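You operate a simulated robot arm through the tools that you are given. There is no shell and no other tool. Be economical: measure what you need, move in short steps, check, and stop when the job is done.

The job below is to be done with a simulated robot arm. You get a single attempt, and the scene is never put back.

JOB
Slide the mould under the press, pin it and press the dough flat.
Fine: no fingers on the dough; let the pad come up again.
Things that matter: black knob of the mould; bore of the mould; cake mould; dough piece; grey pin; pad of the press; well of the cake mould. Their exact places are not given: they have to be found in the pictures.

It is judged by the outcome, as a careful person would: the job done as asked, and still so three seconds after it is handed in. It fails if anything else is knocked over, pushed out of place, dropped, spilled or broken.

ROBOT AND FRAMES
A 7-joint arm with a vacuum gripper on a trunk, on a base that drives. Base frame: it is fixed to the floor where the robot stands at the start and does not move with it; the origin is under the middle of the robot, x ahead of it, y to its left, z up. Readings come in mm, rad, newtons and seconds.
With the tool pointing down near the work surface it reaches from about 100 to 680 mm from the robot's upright axis, wherever it stands. Its first joint turns from -2.897 to 2.897 rad. Places, roughly: black knob of the mould [600, 0, 900]; bore of the mould [600, 0, 900]; cake mould [600, 0, 800]; pad of the press [800, 0, 1000]; well of the cake mould [700, 0, 800]. Payload 1.88 kg.
Tool frame: the origin (TCP) lies in the middle of the cups' lips, and z points out of the cups. The gripper has 1 cup of 32 mm across, covering 32 by 32 mm (tool x, y); the bellows give 14 mm. With the vacuum on, a cup seals on a smooth face that it is pressed against (1 to 4 N); it does not hold porous or soft things. The pull reaches 41 N.
Orientation is that of the tool frame in the base frame, as a unit quaternion [w, x, y, z]. With the cups facing straight down, the tool's x points along the base's -x, its y along +y and its z along -z.

CONTROLS
- The arm moves only by the tool nudge_tool. Its arguments are lists of equal length, an entry for each row: "dp": the shift along the tool's x, y, z in mm, a list of three; "rotation": the turn, a rotation vector about the tool's x, y, z in rad, a list of three; "suction": the vacuum: 1 switches it on, -1 off. In form: {"dp": [[x, y, z], ...], "rotation": [[wx, wy, wz], ...], "suction": [suction, ...]}. A call has 1 to 12 rows; each row is the pose to reach, as a shift and turn from the pose commanded when the call began, along the tool's axes at that moment. Each row takes 0.2 s and may step no farther than 50 mm and 0.15 rad from the row before; otherwise, or with a gripper value out of range, the whole call is refused. A pose out of reach is approached as far as the arm can. The call stops where the force on the tool passes 90 N (or 10 N more than at its start, if that is more) or the arm is blocked; 0.2 s more then pass. The pull builds up within a second once a cup has sealed. Time passes only in rows, and 0.2 s behind the last, so rows that repeat a pose give it time. It gives the time, the measured TCP pose, the force on the tool (base axes) and the pull of the vacuum at its end, in the units of the frame above (readings bear some noise), with the torque about the TCP (base axes, N m) and any sound that the robot's microphone picked up, and new pictures: "show" is both (left out), scene, wrist or none.
- Cameras (640 x 400 px; columns grow to the right, rows downward): "scene" is now at [19.2, 138.3, 1546.5]; the picture's right is [-0.31, -0.95, 0.00], its down [-0.64, 0.21, -0.74] and it looks along [0.70, -0.23, -0.67] (base axes); focal length 291 px, centre (320, 200). "wrist" rides on the gripper at [82, 14, -216] in the tool frame; the picture's right is [-0.17, 0.99, 0.00], its down [-0.91, -0.15, -0.37] and it looks along [-0.37, -0.06, 0.93] (tool axes); focal length 243 px, centre (320, 200).
- move_column(by): slides the trunk up (or, below 0, down) by that many mm; the arm and the scene camera ride with it, the base frame stays. It gives what a move gives, with no picture.
- drive_base(legs): drives the robot by 1 to 6 legs, each [ahead, left, turn to the left] in mm, mm and rad, along the robot's own axes; the way and the turn of a leg run together, so that a leg with both is an arc; at most 1500 mm and 3.142 rad a leg. The arm and the cameras ride along, it lands a little off, and it stops where it bumps. It gives what a move gives, and a new picture of the scene camera.
- head_to(pan, tilt): turns the head with the scene camera to pan (to the left, within 2.705 rad either way) and tilt (down, from -0.506 to 1.204), counted from straight ahead of the robot. It gives what a move gives, and a new picture of the scene camera.
- point_at(camera, pixels): for up to 12 pixels [column, row] of the newest picture of that camera ("zoom" is the newest enlarged one), the place [x, y, z] in the base frame of the surface seen there, good to about 2 mm. No time passes.
- enlarge(camera, box): a new picture of the part [left, top, right, bottom] of that camera's present view, enlarged. No time passes.
- hand_in(): hands the job in; it is judged then, once.

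Work in short steps. Measure before you move; look again where a grasp or a placing could have gone wrong, and mend it. You have 80 turns and 260 pictures in all, those below and enlarged ones among them. Switch the vacuum off and draw the arm clear of the work before you hand the job in, unless the task says otherwise; then end with one line.

The tools are called after "Emit:" as a command line: name --argument value ..., lists and objects as JSON in quotes. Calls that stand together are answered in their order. nudge_tool: Moves the arm, as the interface text tells. Its arguments: {"type":"object","properties":{"dp":{"type":"array","items":{"type":"array","items":{"type":"number"}}},"rotation":{"type":"array","items":{"type":"array","items":{"type":"number"}}},"suction":{"type":"array","items":{"type":"number"}},"show":{"type":"string","enum":["both","scene","wrist","none"]}},"required":["dp","rotation","suction"]} The other tools are called the same way: move_column (by) slides the trunk up or down; drive_base (legs) drives the base; head_to (pan, tilt) turns the head that bears the scene camera; point_at (camera, pixels) gives the place of the surface under pixels of a picture; enlarge (camera, box) takes an enlarged picture of a part of a camera's view; hand_in () hands the job in.

At the start:

```text
clock: 0.0
eef_pos: [364.4, 141.5, 1277.7]
tcp_rot: [-0.001, 0.001, 1.0, 0.0]
force: [0.7, -0.2, -0.7]
ft_torque: [0.02, -0.01, 0.02]
pull: 0.0
trunk travel left (down, up): [-500.0, 90.0]
robot x, y, heading: [-0.3, -1.9, 0.002]
head pan, tilt: [-0.319, 0.737]
```

scene: 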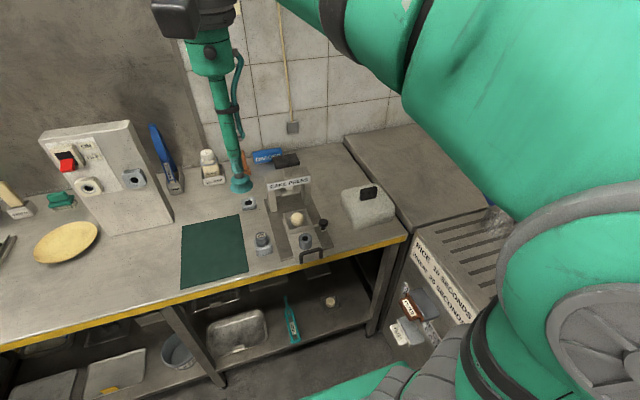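
wrist: 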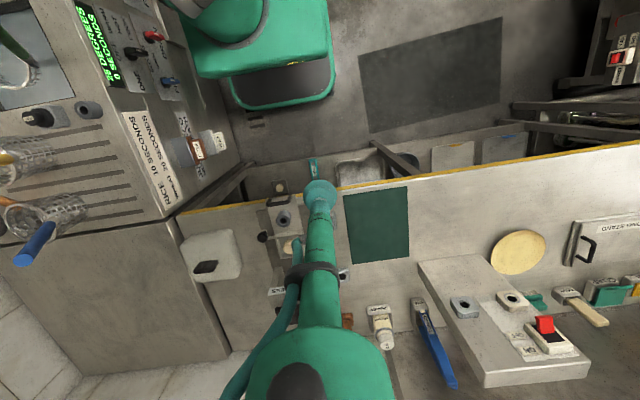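

The scene shows a press labelled "CAKE PRESS" around (290,200). I enlarge it to see the parts.

Emit:
enlarge --camera "scene" --box '[220, 130, 400, 270]'

Emit:
enlarge --camera "wrist" --box '[170, 170, 410, 330]'

```text
2.86 times, centred on (310, 200) of scene
```

zoom: 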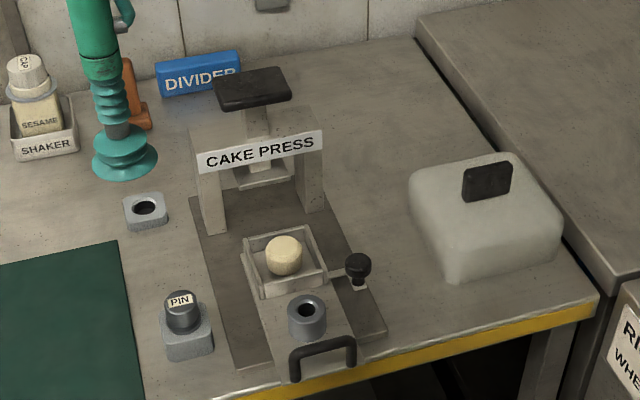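

```text
2.50 times, centred on (290, 250) of wrist
```

zoom: 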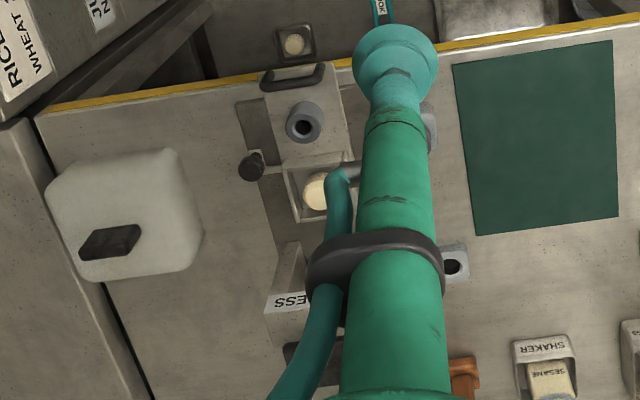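

I take a new scene zoom and measure the parts in it.

Emit:
enlarge --camera "scene" --box '[230, 145, 358, 265]'

```text
3.33 times, centred on (294, 205) of scene
```

zoom: 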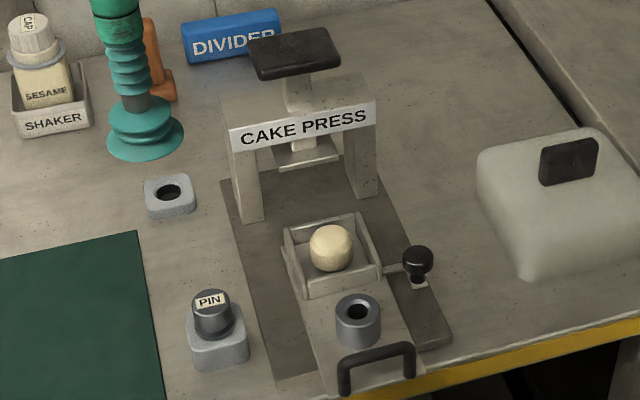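

Emit:
point_at --camera "zoom" --pixels '[[208, 300], [235, 340], [357, 310], [340, 312], [374, 308], [417, 255], [330, 235], [295, 52], [307, 150], [168, 192], [376, 355], [420, 310]]'

Emit:
point_at --camera "zoom" --pixels '[[250, 40], [336, 32], [262, 78], [341, 68], [285, 232], [360, 214], [305, 295], [382, 275], [222, 182], [280, 385], [450, 340], [245, 215]]'

```text
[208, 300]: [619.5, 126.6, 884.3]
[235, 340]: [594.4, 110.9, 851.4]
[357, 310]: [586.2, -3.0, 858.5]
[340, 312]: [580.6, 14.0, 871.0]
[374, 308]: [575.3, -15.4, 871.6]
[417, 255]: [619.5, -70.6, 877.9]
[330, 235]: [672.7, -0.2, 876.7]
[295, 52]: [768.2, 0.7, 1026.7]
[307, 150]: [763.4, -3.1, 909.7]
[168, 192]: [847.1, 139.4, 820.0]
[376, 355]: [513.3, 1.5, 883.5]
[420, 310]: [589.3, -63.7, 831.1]
```

```text
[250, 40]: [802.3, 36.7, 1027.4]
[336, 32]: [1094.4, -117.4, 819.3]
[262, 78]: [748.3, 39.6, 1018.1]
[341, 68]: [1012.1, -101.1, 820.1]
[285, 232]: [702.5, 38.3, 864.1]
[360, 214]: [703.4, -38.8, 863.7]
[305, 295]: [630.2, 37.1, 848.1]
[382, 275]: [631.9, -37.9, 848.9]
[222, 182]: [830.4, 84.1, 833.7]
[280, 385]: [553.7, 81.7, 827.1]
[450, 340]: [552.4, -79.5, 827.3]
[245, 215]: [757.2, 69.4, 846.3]
```

Well is at about (668,0), bore (578,0), knob (619,-70), pin (619,127) and press top (770,0,1027). I drive 150 mm ahead to bring everything in reach.

Emit:
drive_base --legs '[[150, 0, 0]]'

```text
clock: 1.4
eef_pos: [514.5, 142.7, 1277.8]
tcp_rot: [0.0, -0.001, 1.0, 0.0]
force: [0.4, 0.6, -0.8]
ft_torque: [0.0, 0.05, 0.01]
pull: 0.1
trunk travel left (down, up): [-500.0, 90.0]
robot x, y, heading: [149.5, -0.5, 0.001]
head pan, tilt: [-0.319, 0.737]
```

scene: 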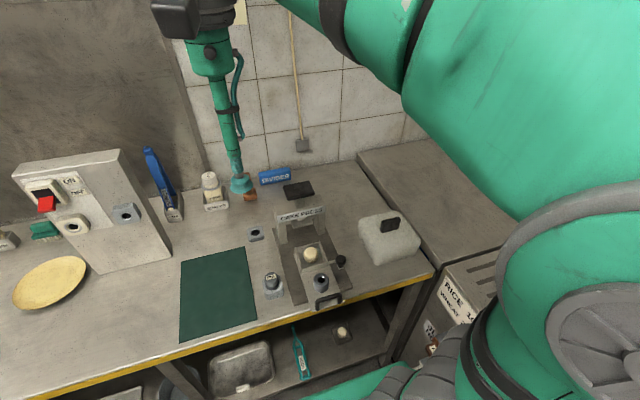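

The base is now at x≈150. I tilt the head down for a steeper view and enlarge.

Emit:
head_to --pan -0.25 --tilt 0.85

Emit:
enlarge --camera "scene" --box '[230, 140, 390, 290]'

```text
clock: 2.1
eef_pos: [515.2, 143.8, 1277.3]
tcp_rot: [0.0, 0.0, 1.0, 0.0]
force: [0.0, -0.1, 1.0]
ft_torque: [0.04, -0.01, -0.03]
pull: 0.0
trunk travel left (down, up): [-500.0, 90.0]
robot x, y, heading: [149.1, 0.4, -0.003]
head pan, tilt: [-0.25, 0.85]
```

scene: 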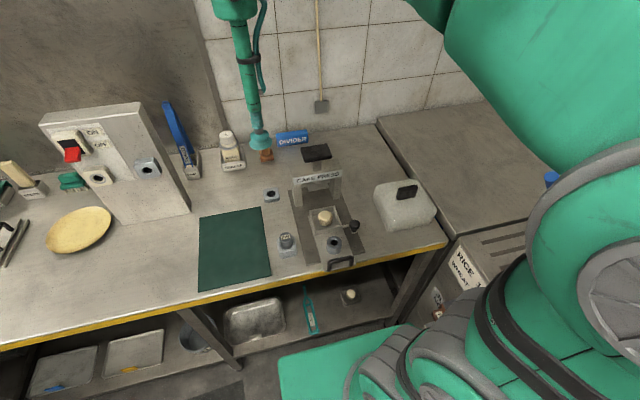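

```text
2.67 times, centred on (310, 215) of scene
```

zoom: 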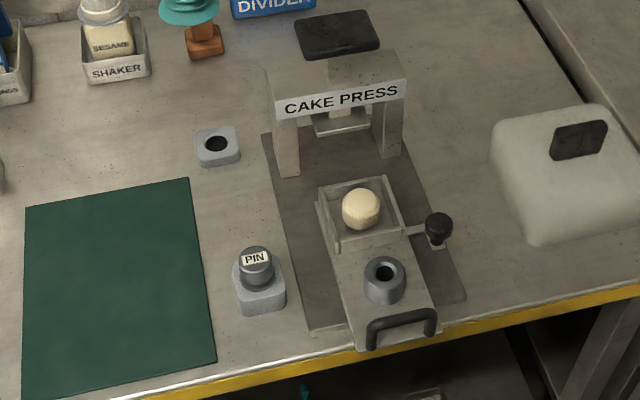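

I enlarge the mould and press closer for measurement.

Emit:
enlarge --camera "scene" --box '[280, 195, 376, 275]'

Emit:
enlarge --camera "scene" --box '[286, 138, 350, 198]'

```text
5.00 times, centred on (328, 235) of scene
```

zoom: 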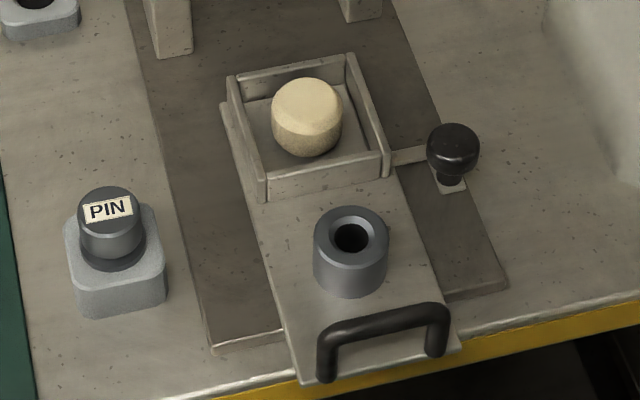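

```text
6.67 times, centred on (318, 168) of scene
```

zoom: 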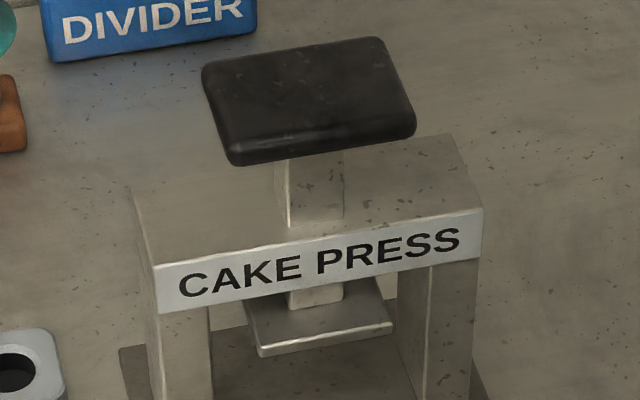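

Emit:
point_at --camera "zoom" --pixels '[[212, 68], [376, 45], [238, 148], [408, 122], [310, 95], [262, 348], [388, 325], [320, 325], [145, 195], [165, 262], [478, 210], [445, 140]]'

Emit:
enlarge --camera "scene" --box '[280, 195, 376, 275]'

Emit:
point_at --camera "zoom" --pixels '[[350, 212], [320, 240], [382, 238], [352, 262], [350, 242], [452, 138], [440, 150], [108, 195], [108, 225], [82, 208], [136, 208], [306, 92]]'

Emit:
point_at --camera "zoom" --pixels '[[231, 82], [350, 58], [262, 192], [385, 172], [380, 322], [330, 335], [440, 312], [300, 390], [458, 350], [450, 187], [400, 155], [108, 210]]'

```text
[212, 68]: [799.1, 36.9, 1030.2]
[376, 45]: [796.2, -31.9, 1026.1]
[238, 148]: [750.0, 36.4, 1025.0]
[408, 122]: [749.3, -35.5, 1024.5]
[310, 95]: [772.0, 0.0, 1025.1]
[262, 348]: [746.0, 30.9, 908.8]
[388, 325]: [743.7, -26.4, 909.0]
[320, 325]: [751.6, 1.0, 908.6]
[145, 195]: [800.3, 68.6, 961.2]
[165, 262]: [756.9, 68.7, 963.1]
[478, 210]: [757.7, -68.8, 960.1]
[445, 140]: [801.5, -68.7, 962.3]
```

```text
5.00 times, centred on (328, 235) of scene
```

zoom: 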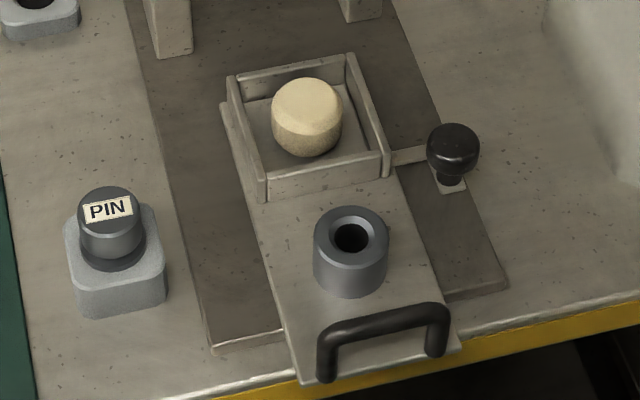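

```text
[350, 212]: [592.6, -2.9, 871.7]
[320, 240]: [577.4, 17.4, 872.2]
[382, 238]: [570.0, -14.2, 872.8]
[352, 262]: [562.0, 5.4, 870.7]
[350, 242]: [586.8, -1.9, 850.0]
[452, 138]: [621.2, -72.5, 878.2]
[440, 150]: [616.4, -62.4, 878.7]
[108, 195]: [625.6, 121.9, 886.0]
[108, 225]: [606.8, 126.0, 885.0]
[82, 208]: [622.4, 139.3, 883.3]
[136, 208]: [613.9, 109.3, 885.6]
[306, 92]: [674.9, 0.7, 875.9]
```

```text
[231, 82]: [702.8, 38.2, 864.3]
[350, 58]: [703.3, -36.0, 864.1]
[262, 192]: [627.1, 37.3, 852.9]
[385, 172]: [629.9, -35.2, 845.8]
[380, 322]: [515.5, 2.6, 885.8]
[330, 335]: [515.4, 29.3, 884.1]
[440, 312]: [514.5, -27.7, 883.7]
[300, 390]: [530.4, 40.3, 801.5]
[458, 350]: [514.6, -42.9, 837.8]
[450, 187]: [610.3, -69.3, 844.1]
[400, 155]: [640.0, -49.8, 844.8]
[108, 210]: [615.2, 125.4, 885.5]
```

The knob's top is near (617,-69,878). I move above it at z≈1000 and look with the wrist camera.

Emit:
nudge_tool --dp '[[-11, -24, 31], [-22, -47, 62], [-34, -71, 92], [-45, -95, 123], [-56, -118, 154], [-67, -142, 185], [-79, -166, 215], [-90, -189, 246], [-101, -213, 277], [-101, -213, 277]]' --rotation '[[0, 0, 0], [0, 0, 0], [0, 0, 0], [0, 0, 0], [0, 0, 0], [0, 0, 0], [0, 0, 0], [0, 0, 0], [0, 0, 0], [0, 0, 0]]' --suction '[-1, -1, -1, -1, -1, -1, -1, -1, -1, -1]'

```text
clock: 4.3
eef_pos: [615.2, -70.9, 999.9]
tcp_rot: [0.001, 0.0, 1.0, 0.001]
force: [0.1, 0.7, 0.5]
ft_torque: [0.01, 0.04, -0.05]
pull: 0.2
trunk travel left (down, up): [-500.0, 90.0]
robot x, y, heading: [152.2, 2.0, 0.001]
head pan, tilt: [-0.25, 0.85]
```

scene: 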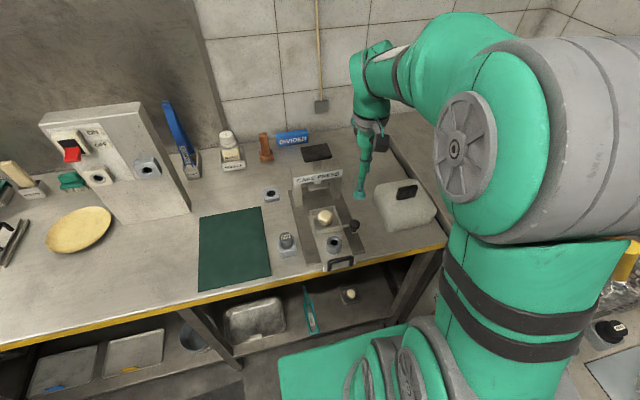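
wrist: 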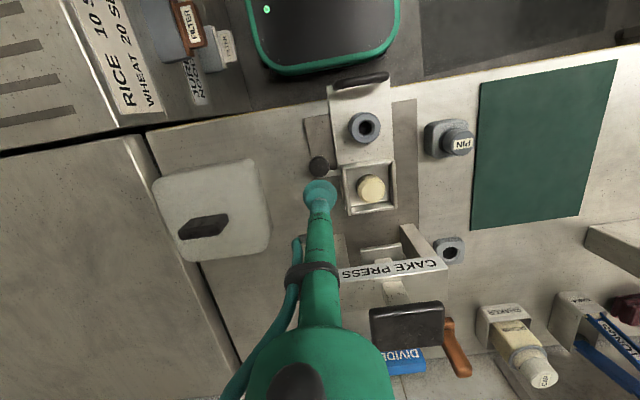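

The wrist view shows the knob at (319,167), bore (365,127) and pin (457,143). I zoom in and measure.

Emit:
enlarge --camera "wrist" --box '[290, 60, 490, 220]'

Emit:
point_at --camera "zoom" --pixels '[[91, 330], [91, 345], [66, 340], [118, 340], [91, 366], [91, 315], [240, 210], [215, 190], [262, 190], [238, 165], [525, 245], [545, 265]]'

```text
2.50 times, centred on (390, 140) of wrist
```

zoom: 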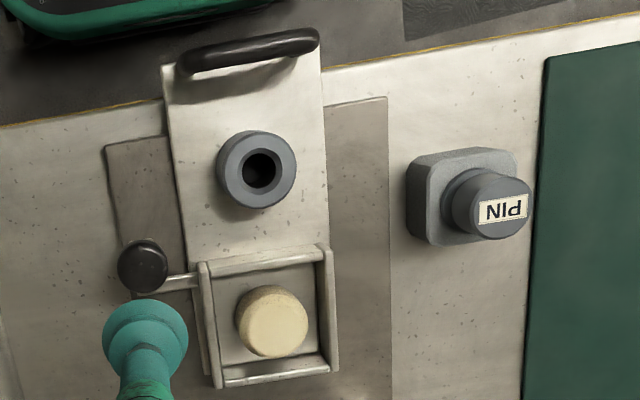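

```text
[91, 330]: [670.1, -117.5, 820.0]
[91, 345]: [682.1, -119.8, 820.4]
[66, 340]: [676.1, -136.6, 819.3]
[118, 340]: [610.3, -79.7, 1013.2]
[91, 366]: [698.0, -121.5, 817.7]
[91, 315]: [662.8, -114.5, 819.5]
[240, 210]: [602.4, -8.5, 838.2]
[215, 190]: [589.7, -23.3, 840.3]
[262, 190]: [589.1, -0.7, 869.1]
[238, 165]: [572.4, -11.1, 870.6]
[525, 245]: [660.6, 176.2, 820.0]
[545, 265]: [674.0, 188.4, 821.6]
```

Emit:
point_at --camera "zoom" --pixels '[[146, 268], [125, 268], [164, 265], [148, 290], [143, 245], [505, 208], [482, 210], [528, 205], [508, 232], [270, 165], [240, 200], [285, 180]]'

Emit:
point_at --camera "zoom" --pixels '[[255, 136], [260, 205], [222, 170], [293, 168], [262, 195], [490, 178], [505, 173], [271, 313], [150, 270], [240, 60]]'

```text
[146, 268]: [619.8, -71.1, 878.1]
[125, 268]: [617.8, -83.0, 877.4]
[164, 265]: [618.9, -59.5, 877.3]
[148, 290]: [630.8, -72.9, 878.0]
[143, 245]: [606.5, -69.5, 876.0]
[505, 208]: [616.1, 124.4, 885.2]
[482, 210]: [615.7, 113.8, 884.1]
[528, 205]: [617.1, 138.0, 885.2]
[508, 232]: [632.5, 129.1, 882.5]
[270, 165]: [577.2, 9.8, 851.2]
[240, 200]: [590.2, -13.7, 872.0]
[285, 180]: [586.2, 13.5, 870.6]
```

```text
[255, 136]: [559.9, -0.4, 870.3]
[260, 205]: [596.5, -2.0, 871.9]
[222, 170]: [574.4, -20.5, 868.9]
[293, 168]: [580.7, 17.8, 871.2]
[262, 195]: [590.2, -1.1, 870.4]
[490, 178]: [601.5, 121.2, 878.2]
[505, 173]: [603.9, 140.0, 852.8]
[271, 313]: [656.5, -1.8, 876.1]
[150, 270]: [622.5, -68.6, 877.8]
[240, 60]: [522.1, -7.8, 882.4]
```

The knob's top is flat at z≈878, centred (619,-71). I go down onto it with the vacuum on.

Emit:
nudge_tool --dp '[[-4, 0, 40], [-4, 0, 80], [-4, 0, 110], [-4, 0, 119], [-4, 0, 122], [-4, 0, 124], [-4, 0, 125], [-4, 0, 125], [-4, 0, 125], [-4, 0, 125]]' --rotation '[[0, 0, 0], [0, 0, 0], [0, 0, 0], [0, 0, 0], [0, 0, 0], [0, 0, 0], [0, 0, 0], [0, 0, 0], [0, 0, 0], [0, 0, 0]]' --suction '[-1, -1, -1, 1, 1, 1, 1, 1, 1, 1]' --show "wrist"

```text
clock: 6.5
eef_pos: [619.3, -70.1, 876.3]
tcp_rot: [0.0, 0.0, 1.0, 0.0]
force: [0.0, 0.6, 0.7]
ft_torque: [-0.02, -0.02, 0.05]
pull: 0.0
trunk travel left (down, up): [-500.0, 90.0]
robot x, y, heading: [153.6, -0.2, -0.001]
head pan, tilt: [-0.25, 0.85]
```

wrist: 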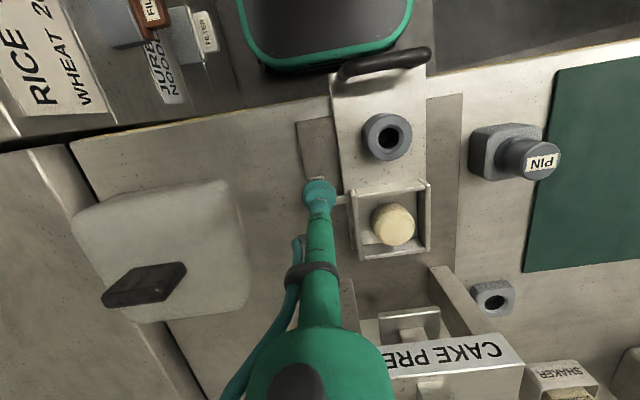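

No clear contact force yet (0.7 N). I press a few mm more.

Emit:
nudge_tool --dp '[[0, 0, 2], [0, 0, 4], [0, 0, 4], [0, 0, 4], [0, 0, 4]]' --rotation '[[0, 0, 0], [0, 0, 0], [0, 0, 0], [0, 0, 0], [0, 0, 0]]' --suction '[1, 1, 1, 1, 1]' --show "scene"

Emit:
enlarge --camera "scene" --box '[290, 180, 410, 280]'

```text
clock: 7.7
eef_pos: [619.0, -70.7, 872.0]
tcp_rot: [0.001, -0.001, 1.0, 0.0]
force: [1.1, -6.1, 11.4]
ft_torque: [-0.28, -0.07, 0.14]
pull: 40.8
trunk travel left (down, up): [-500.0, 90.0]
robot x, y, heading: [151.6, 1.3, -0.001]
head pan, tilt: [-0.25, 0.85]
```

scene: 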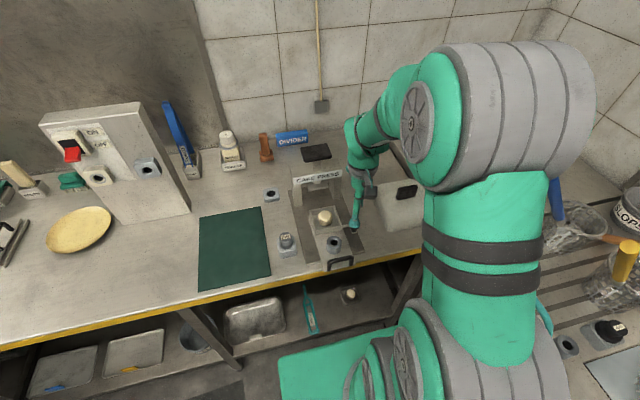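

```text
4.00 times, centred on (350, 230) of scene
```

zoom: 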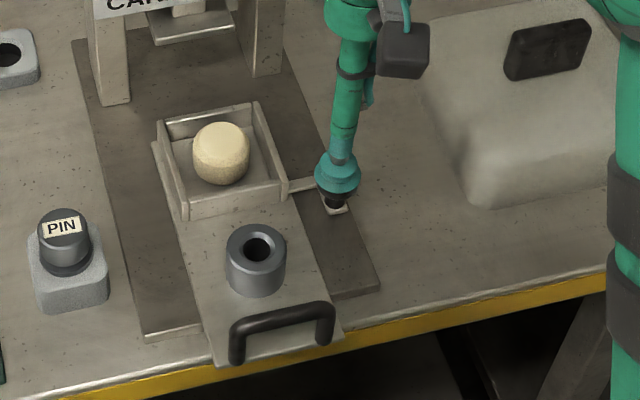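

Sealed on the knob (pull 40.8 N). I ease up 2 mm and slide the mould gently +x by 80 mm.

Emit:
nudge_tool --dp '[[0, 0, -2], [-5, 0, -2], [-12, 0, -2], [-20, 0, -2], [-28, 0, -2], [-37, 0, -2], [-46, 0, -2], [-55, 0, -2], [-64, 0, -2], [-72, 0, -2], [-78, 0, -2], [-80, 0, -2]]' --rotation '[[0, 0, 0], [0, 0, 0], [0, 0, 0], [0, 0, 0], [0, 0, 0], [0, 0, 0], [0, 0, 0], [0, 0, 0], [0, 0, 0], [0, 0, 0], [0, 0, 0], [0, 0, 0]]' --suction '[1, 1, 1, 1, 1, 1, 1, 1, 1, 1, 1, 1]'

Emit:
enlarge --camera "scene" --box '[270, 140, 400, 270]'

```text
clock: 10.3
eef_pos: [699.1, -71.7, 873.0]
tcp_rot: [0.0, 0.0, 1.0, 0.0]
force: [-1.7, -13.0, 0.4]
ft_torque: [-0.08, 0.05, 0.02]
pull: 40.8
trunk travel left (down, up): [-500.0, 90.0]
robot x, y, heading: [149.0, -2.1, 0.005]
head pan, tilt: [-0.25, 0.85]
```

scene: 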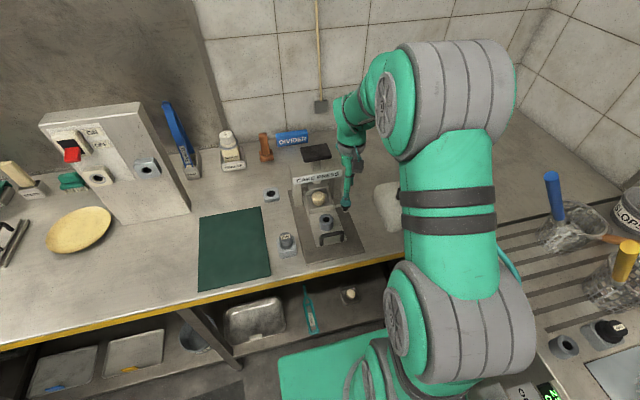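
wrist: 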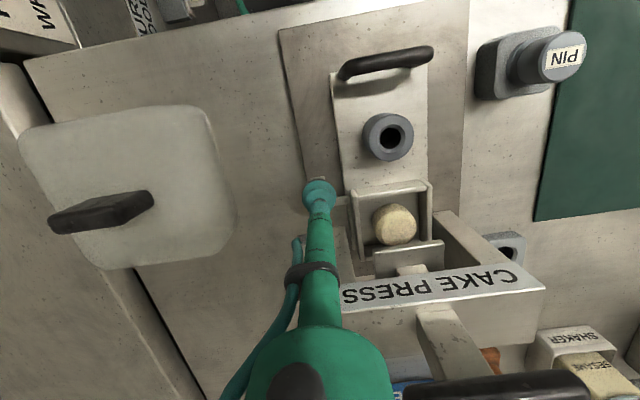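

```text
3.08 times, centred on (335, 205) of scene
```

zoom: 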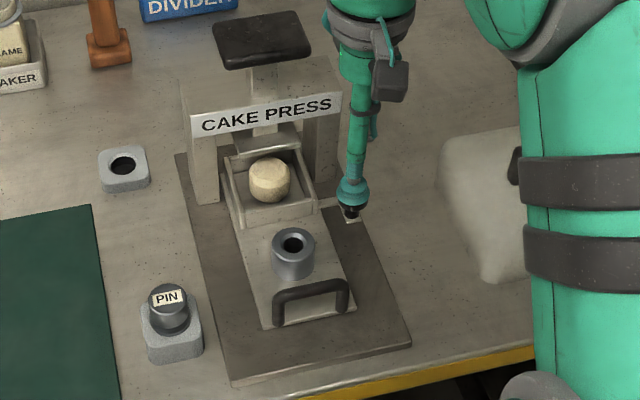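

The mould follows. I continue in small steps toward ~+110 mm total, watching the force for an end stop.

Emit:
nudge_tool --dp '[[-5, -1, 0], [-10, -1, 0], [-15, -1, 0], [-20, -1, 0], [-20, -1, 0]]' --rotation '[[0, 0, 0], [0, 0, 0], [0, 0, 0], [0, 0, 0], [0, 0, 0]]' --suction '[1, 1, 1, 1, 1]' --show "none"

Emit:
nudge_tool --dp '[[-3, 0, 0], [-6, 0, 0], [-6, 0, 0], [-6, 0, 0]]' --rotation '[[0, 0, 0], [0, 0, 0], [0, 0, 0], [0, 0, 0]]' --suction '[1, 1, 1, 1]'

Emit:
enlarge --camera "scene" --box '[280, 140, 380, 260]'

```text
clock: 11.5
eef_pos: [720.2, -70.0, 873.5]
tcp_rot: [-0.001, 0.0, 1.0, 0.0]
force: [-0.6, -3.4, -0.6]
ft_torque: [-0.13, 0.05, -0.1]
pull: 40.8
trunk travel left (down, up): [-500.0, 90.0]
robot x, y, heading: [147.5, 2.8, -0.0]
head pan, tilt: [-0.25, 0.85]
```

```text
clock: 12.5
eef_pos: [726.5, -72.2, 873.9]
tcp_rot: [0.001, 0.001, 1.0, 0.0]
force: [-1.0, -2.1, -0.4]
ft_torque: [-0.15, 0.01, -0.04]
pull: 40.2
trunk travel left (down, up): [-500.0, 90.0]
robot x, y, heading: [151.1, 2.6, -0.001]
head pan, tilt: [-0.25, 0.85]
```

scene: 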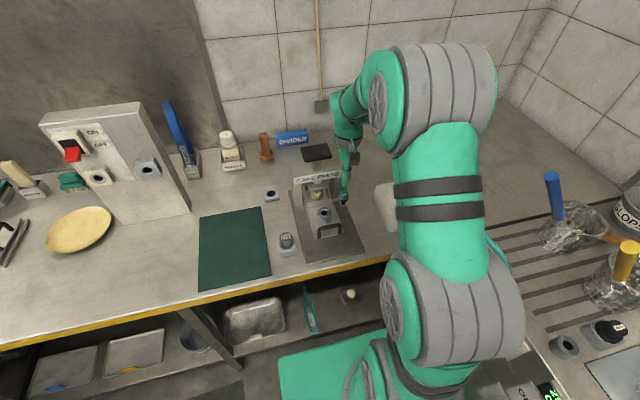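
wrist: 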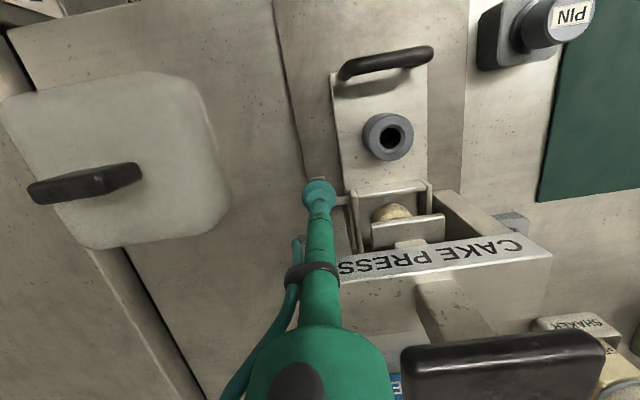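

```text
3.33 times, centred on (330, 200) of scene
```

zoom: 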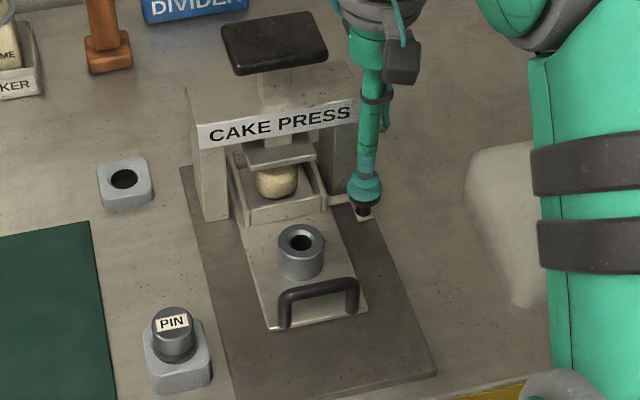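

No stop yet at +107 mm. I measure the pad, the well walls, the bore and its floor.

Emit:
point_at --camera "zoom" --pixels '[[300, 240], [290, 232], [310, 250], [284, 244], [320, 240], [255, 162], [310, 155], [248, 215], [325, 200], [320, 294], [318, 185], [236, 185]]'

Emit:
enlarge --camera "wrist" --box '[320, 100, 460, 260]'

Emit:
enlarge --camera "scene" --box '[304, 172, 352, 232]'

```text
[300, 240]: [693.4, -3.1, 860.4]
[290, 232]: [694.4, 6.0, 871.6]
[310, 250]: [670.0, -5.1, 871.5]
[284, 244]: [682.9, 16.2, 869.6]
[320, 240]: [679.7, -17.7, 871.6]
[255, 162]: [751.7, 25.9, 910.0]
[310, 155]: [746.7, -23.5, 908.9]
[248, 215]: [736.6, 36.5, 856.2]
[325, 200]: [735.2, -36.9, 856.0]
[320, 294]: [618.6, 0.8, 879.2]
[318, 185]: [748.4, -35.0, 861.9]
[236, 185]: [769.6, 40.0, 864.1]
```

```text
2.50 times, centred on (390, 180) of wrist
```

zoom: 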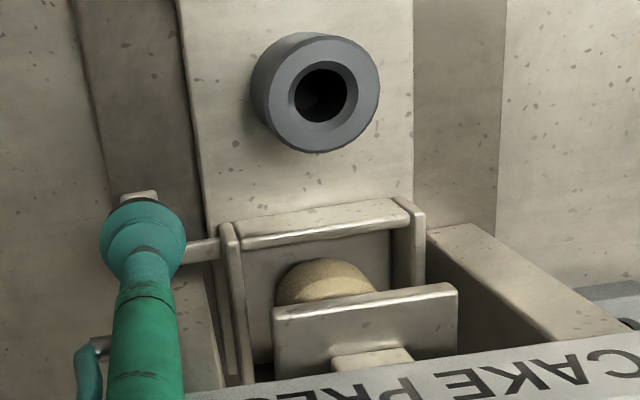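

```text
6.67 times, centred on (328, 202) of scene
```

zoom: 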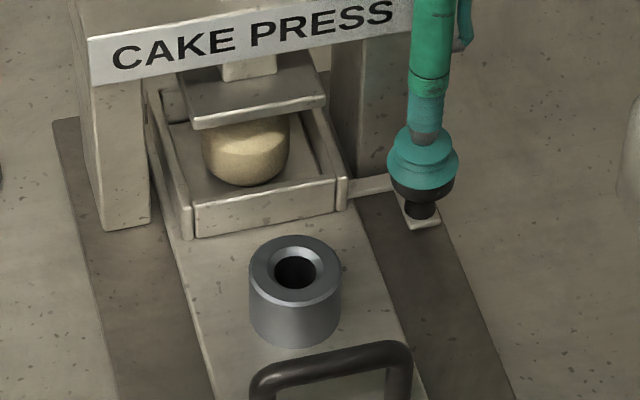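

Well centre ≈773 and pad centre ≈774–779, so it's nearly aligned. I feel for an end stop in 2 mm steps.

Emit:
nudge_tool --dp '[[-2, 0, 0], [-4, 0, 0], [-4, 0, 0]]' --rotation '[[0, 0, 0], [0, 0, 0], [0, 0, 0]]' --suction '[1, 1, 1]' --show "none"

Emit:
enlarge --camera "scene" --box '[304, 172, 352, 232]'

```text
clock: 13.3
eef_pos: [726.8, -71.0, 873.1]
tcp_rot: [-0.001, 0.0, 1.0, 0.0]
force: [-12.5, -1.7, 3.0]
ft_torque: [-0.2, 0.0, -0.1]
pull: 40.5
trunk travel left (down, up): [-500.0, 90.0]
robot x, y, heading: [147.8, 2.1, 0.003]
head pan, tilt: [-0.25, 0.85]
```

```text
6.67 times, centred on (328, 202) of scene
```

zoom: 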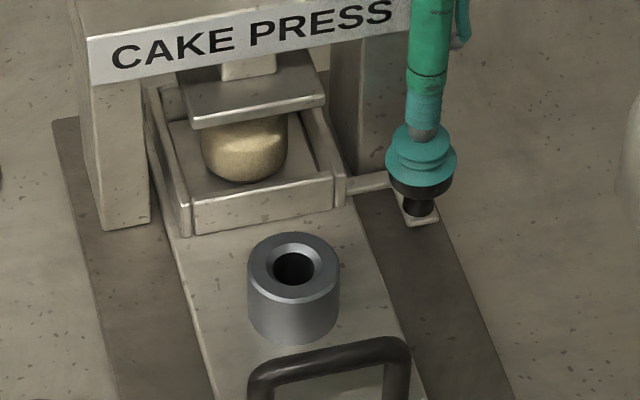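

Force in x rose to −12.5 N, suggesting a stop. I push 3 mm more to confirm.

Emit:
nudge_tool --dp '[[-2, 0, 0], [-3, 0, 0], [-3, 0, 0]]' --rotation '[[0, 0, 0], [0, 0, 0], [0, 0, 0]]' --suction '[1, 1, 1]' --show "none"

Emit:
enlarge --camera "scene" --box '[304, 172, 352, 232]'

Emit:
point_at --camera "zoom" --pixels '[[255, 262], [335, 262], [293, 240], [293, 298], [200, 232], [330, 205], [190, 125], [320, 100], [293, 270], [248, 180]]'

```text
clock: 14.1
eef_pos: [729.8, -71.4, 873.2]
tcp_rot: [-0.001, 0.0, 1.0, -0.001]
force: [-25.2, -2.5, -0.1]
ft_torque: [0.01, 0.01, 0.0]
pull: 40.9
trunk travel left (down, up): [-500.0, 90.0]
robot x, y, heading: [149.3, -1.7, -0.005]
head pan, tilt: [-0.25, 0.85]
```

```text
6.67 times, centred on (328, 202) of scene
```

zoom: 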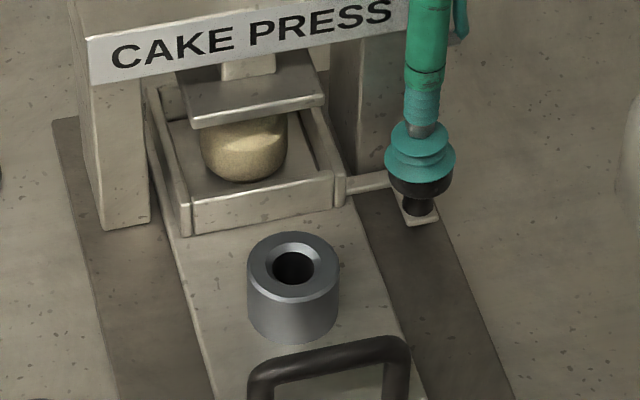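

```text
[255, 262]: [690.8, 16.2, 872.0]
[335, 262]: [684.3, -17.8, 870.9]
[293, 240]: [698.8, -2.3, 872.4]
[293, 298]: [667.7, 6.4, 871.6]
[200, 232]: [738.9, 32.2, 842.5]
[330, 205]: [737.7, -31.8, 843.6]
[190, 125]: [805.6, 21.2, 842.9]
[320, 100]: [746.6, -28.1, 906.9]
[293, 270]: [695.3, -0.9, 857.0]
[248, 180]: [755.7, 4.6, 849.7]
```

It's at the stop: force rises, mould doesn't move. I relax the bellows by 4 mm, release and lift up.

Emit:
nudge_tool --dp '[[3, 0, 0], [4, 0, 0], [4, 0, 0], [4, 0, 0], [4, 0, 0], [4, 0, -5], [4, 0, -30], [4, 0, -70], [4, 0, -110], [4, 0, -125]]' --rotation '[[0, 0, 0], [0, 0, 0], [0, 0, 0], [0, 0, 0], [0, 0, 0], [0, 0, 0], [0, 0, 0], [0, 0, 0], [0, 0, 0], [0, 0, 0]]' --suction '[1, 1, -1, -1, -1, -1, -1, -1, -1, -1]'

Emit:
enlarge --camera "wrist" --box '[300, 60, 500, 220]'

```text
clock: 16.3
eef_pos: [728.5, -70.4, 1000.1]
tcp_rot: [0.0, 0.0, 1.0, 0.0]
force: [0.0, 0.2, 0.4]
ft_torque: [-0.01, -0.02, -0.03]
pull: 0.0
trunk travel left (down, up): [-500.0, 90.0]
robot x, y, heading: [148.9, 3.1, -0.002]
head pan, tilt: [-0.25, 0.85]
```

scene: 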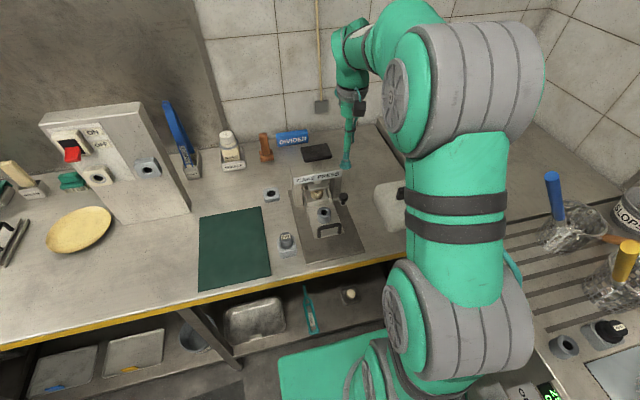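
wrist: 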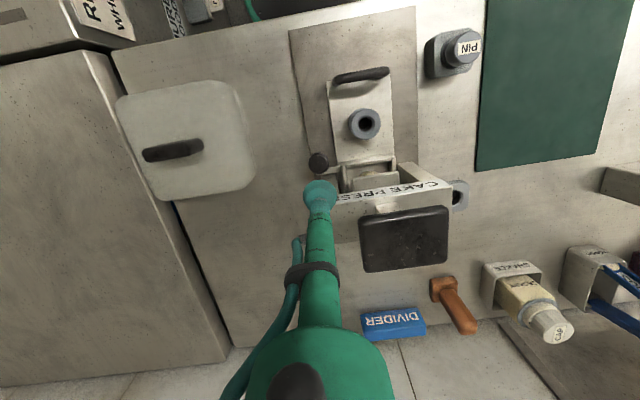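

```text
2.50 times, centred on (400, 140) of wrist
```

zoom: 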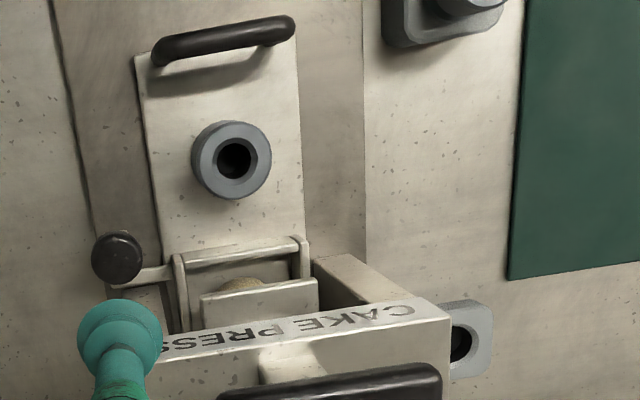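

The mould sits under the pad. I retreat −x then go across to above the pin at (616.5,125).

Emit:
nudge_tool --dp '[[40, 0, 0], [80, 5, 0], [105, 45, 0], [112, 90, 0], [112, 135, 0], [112, 175, 0], [112, 195, 10], [112, 195, 20], [112, 195, 20]]' --rotation '[[0, 0, 0], [0, 0, 0], [0, 0, 0], [0, 0, 0], [0, 0, 0], [0, 0, 0], [0, 0, 0], [0, 0, 0], [0, 0, 0]]' --suction '[-1, -1, -1, -1, -1, -1, -1, -1, -1]'

Emit:
enlarge --camera "wrist" --box '[210, 120, 370, 240]'

```text
clock: 18.3
eef_pos: [618.0, 125.2, 979.3]
tcp_rot: [0.0, 0.0, 1.0, 0.0]
force: [-0.1, 0.5, 0.7]
ft_torque: [-0.02, -0.02, -0.03]
pull: 0.0
trunk travel left (down, up): [-500.0, 90.0]
robot x, y, heading: [151.6, -1.3, -0.002]
head pan, tilt: [-0.25, 0.85]
```

scene: 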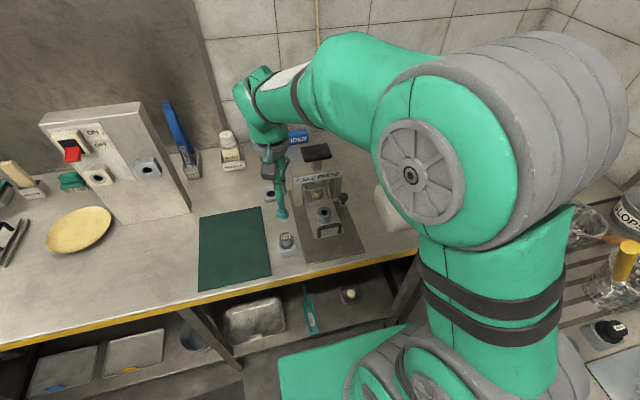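
wrist: 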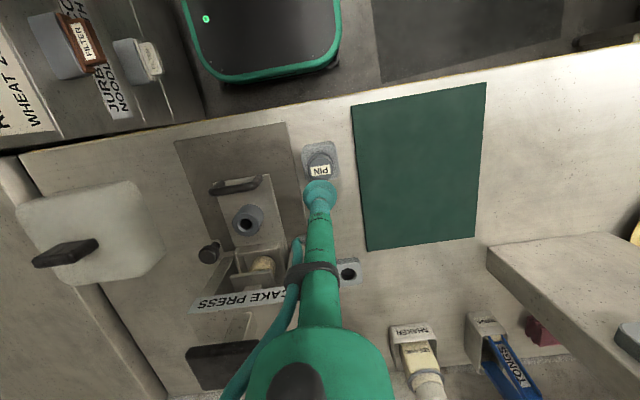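

```text
3.33 times, centred on (290, 180) of wrist
```

zoom: 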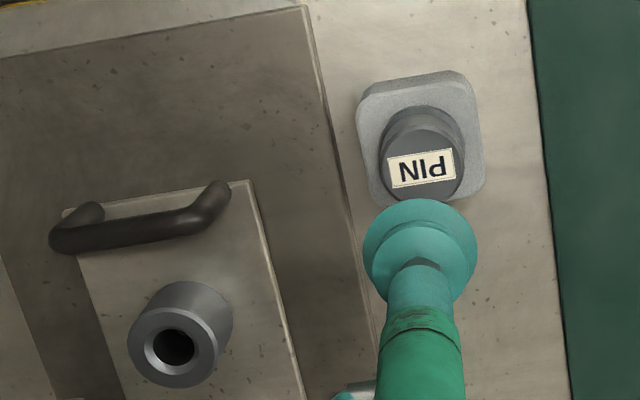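

Emit:
point_at --camera "zoom" --pixels '[[385, 160], [460, 160], [420, 133], [420, 165], [405, 190], [130, 345], [217, 345], [172, 308], [175, 386], [173, 348], [150, 350], [197, 348]]'

```text
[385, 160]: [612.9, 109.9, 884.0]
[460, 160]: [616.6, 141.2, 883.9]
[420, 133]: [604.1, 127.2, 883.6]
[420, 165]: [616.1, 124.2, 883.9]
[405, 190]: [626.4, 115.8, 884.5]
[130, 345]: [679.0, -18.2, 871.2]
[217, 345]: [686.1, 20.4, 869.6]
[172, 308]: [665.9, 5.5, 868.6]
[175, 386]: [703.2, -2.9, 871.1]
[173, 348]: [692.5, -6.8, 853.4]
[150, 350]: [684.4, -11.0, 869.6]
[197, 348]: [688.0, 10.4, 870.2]
```

Pin top centre ≈(617,125.5,884); TCP is over it. I descend with vacuum on.

Emit:
nudge_tool --dp '[[1, 0, 45], [1, 0, 80], [1, 0, 93], [1, 0, 97], [1, 0, 99], [1, 0, 101], [1, 0, 101], [1, 0, 101], [1, 0, 101], [1, 0, 101]]' --rotation '[[0, 0, 0], [0, 0, 0], [0, 0, 0], [0, 0, 0], [0, 0, 0], [0, 0, 0], [0, 0, 0], [0, 0, 0], [0, 0, 0], [0, 0, 0]]' --suction '[-1, -1, 1, 1, 1, 1, 1, 1, 1, 1]' --show "none"

```text
clock: 20.5
eef_pos: [615.2, 123.0, 877.5]
tcp_rot: [0.0, 0.0, 1.0, 0.0]
force: [5.4, 1.2, 16.7]
ft_torque: [0.03, -0.01, -0.01]
pull: 40.5
trunk travel left (down, up): [-500.0, 90.0]
robot x, y, heading: [151.0, -0.0, -0.002]
head pan, tilt: [-0.25, 0.85]
```

Sealed on the pin. I lift straight up.

Emit:
nudge_tool --dp '[[0, 0, -8], [0, 0, -20], [0, 0, -40], [0, 0, -60], [0, 0, -85], [0, 0, -110], [0, 0, -120], [0, 0, -120]]' --rotation '[[0, 0, 0], [0, 0, 0], [0, 0, 0], [0, 0, 0], [0, 0, 0], [0, 0, 0], [0, 0, 0], [0, 0, 0]]' --suction '[1, 1, 1, 1, 1, 1, 1, 1]'

Emit:
enlarge --camera "scene" --box '[230, 160, 330, 270]'

Emit:
enlarge --camera "wrist" --box '[220, 110, 380, 230]'

```text
clock: 22.3
eef_pos: [614.9, 123.3, 998.7]
tcp_rot: [0.0, 0.0, 1.0, 0.0]
force: [-0.2, 0.0, -1.2]
ft_torque: [0.02, -0.01, 0.02]
pull: 40.9
trunk travel left (down, up): [-500.0, 90.0]
robot x, y, heading: [150.5, -0.5, -0.003]
head pan, tilt: [-0.25, 0.85]
```

scene: 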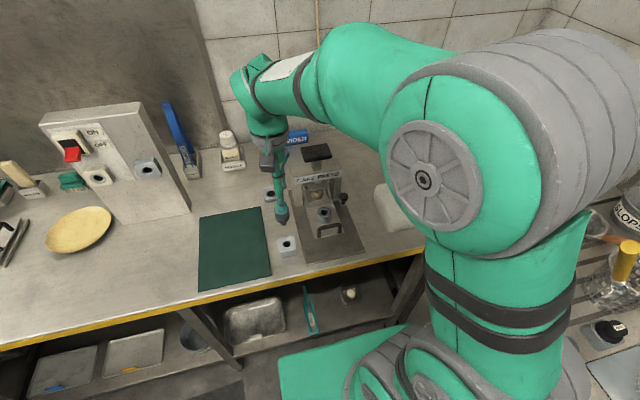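
wrist: 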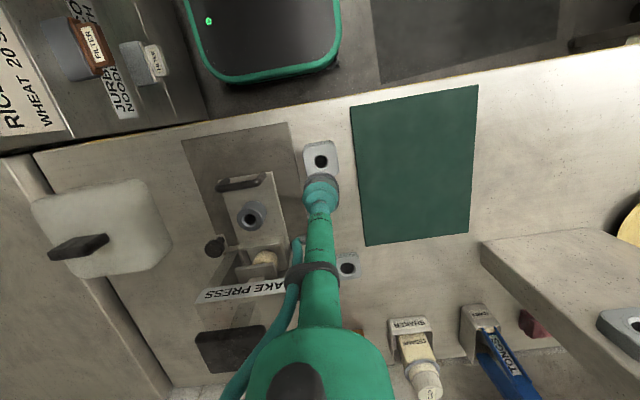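

```text
3.64 times, centred on (280, 215) of scene
```

zoom: 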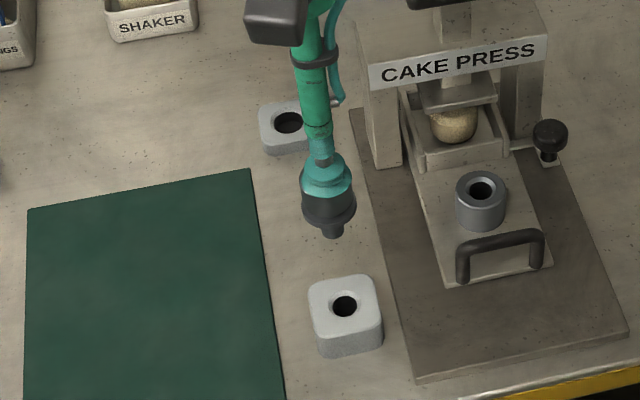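

```text
3.33 times, centred on (300, 170) of wrist
```

zoom: 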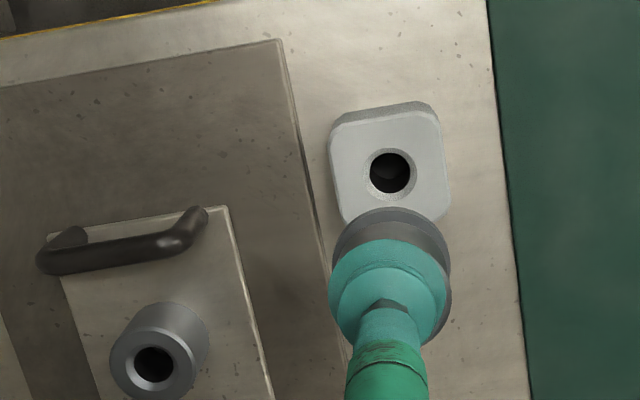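

Pin is held. I measure the holder hole and bore consistently in this view to get the shift.

Emit:
point_at --camera "zoom" --pixels '[[363, 172], [416, 172], [389, 146], [389, 201], [335, 172], [449, 172], [390, 115], [132, 364], [176, 364], [154, 343], [154, 386], [155, 327]]'

Emit:
point_at --camera "zoom" --pixels '[[115, 364], [194, 364], [154, 399], [165, 330], [128, 340], [180, 390], [182, 340], [125, 388]]'

```text
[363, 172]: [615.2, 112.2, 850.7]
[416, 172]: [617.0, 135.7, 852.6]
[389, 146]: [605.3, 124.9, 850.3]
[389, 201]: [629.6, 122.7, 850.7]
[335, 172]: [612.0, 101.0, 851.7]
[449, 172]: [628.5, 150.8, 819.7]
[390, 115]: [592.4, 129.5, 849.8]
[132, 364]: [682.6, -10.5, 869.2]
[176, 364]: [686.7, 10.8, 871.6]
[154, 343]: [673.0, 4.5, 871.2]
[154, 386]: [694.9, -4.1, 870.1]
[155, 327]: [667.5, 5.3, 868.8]
```

```text
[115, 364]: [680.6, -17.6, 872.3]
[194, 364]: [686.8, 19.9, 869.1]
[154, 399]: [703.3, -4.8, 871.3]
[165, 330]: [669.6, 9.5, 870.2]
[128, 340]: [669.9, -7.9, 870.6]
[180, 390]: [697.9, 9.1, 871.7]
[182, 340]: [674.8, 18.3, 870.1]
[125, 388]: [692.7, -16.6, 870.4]
```

Holder hole (616.5,124), bore (684.5,0.2): shift +68, −124. I carry the pin over the bore at the same height.

Emit:
nudge_tool --dp '[[-8, -20, 0], [-22, -45, 0], [-40, -75, 0], [-56, -100, 0], [-65, -118, 0], [-68, -124, 0], [-68, -124, 20], [-68, -124, 30], [-68, -124, 30]]' --rotation '[[0, 0, 0], [0, 0, 0], [0, 0, 0], [0, 0, 0], [0, 0, 0], [0, 0, 0], [0, 0, 0], [0, 0, 0], [0, 0, 0]]' --suction '[1, 1, 1, 1, 1, 1, 1, 1, 1]'

Emit:
enlarge --camera "scene" --box '[280, 140, 370, 250]'

Emit:
enlarge --camera "wrist" --box '[240, 100, 400, 220]'

```text
clock: 24.3
eef_pos: [684.8, -0.4, 966.7]
tcp_rot: [0.0, 0.0, 1.0, -0.001]
force: [0.5, -0.4, -1.7]
ft_torque: [0.02, -0.01, 0.01]
pull: 40.4
trunk travel left (down, up): [-500.0, 90.0]
robot x, y, heading: [152.0, 2.5, -0.0]
head pan, tilt: [-0.25, 0.85]
```

scene: 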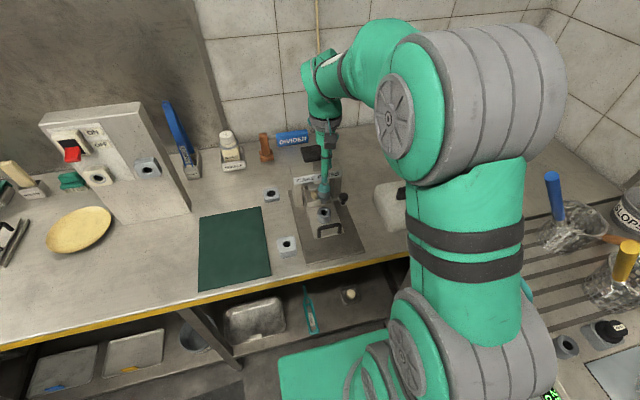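
wrist: 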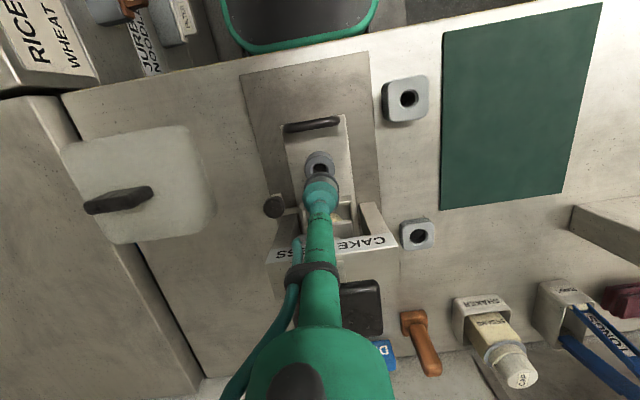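

```text
3.64 times, centred on (325, 195) of scene
```

zoom: 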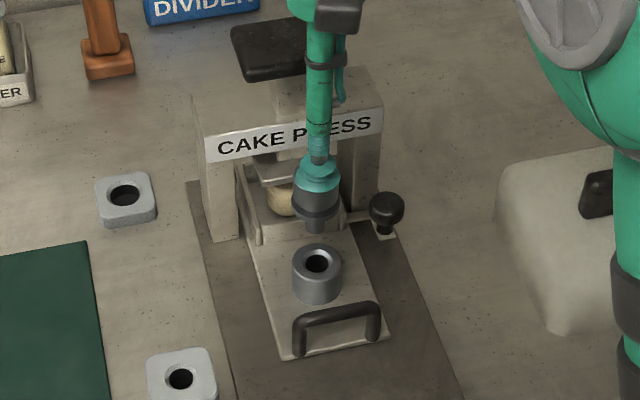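

```text
3.33 times, centred on (320, 160) of wrist
```

zoom: 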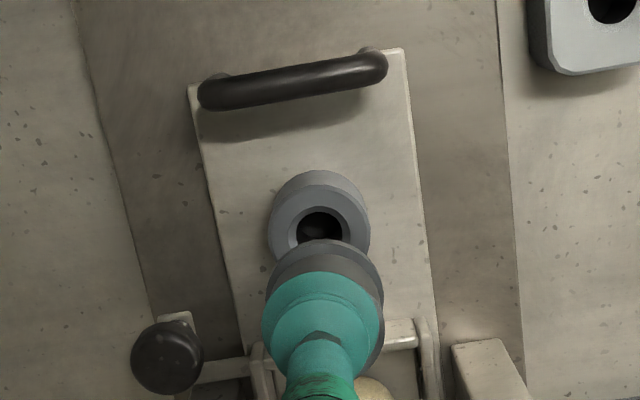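

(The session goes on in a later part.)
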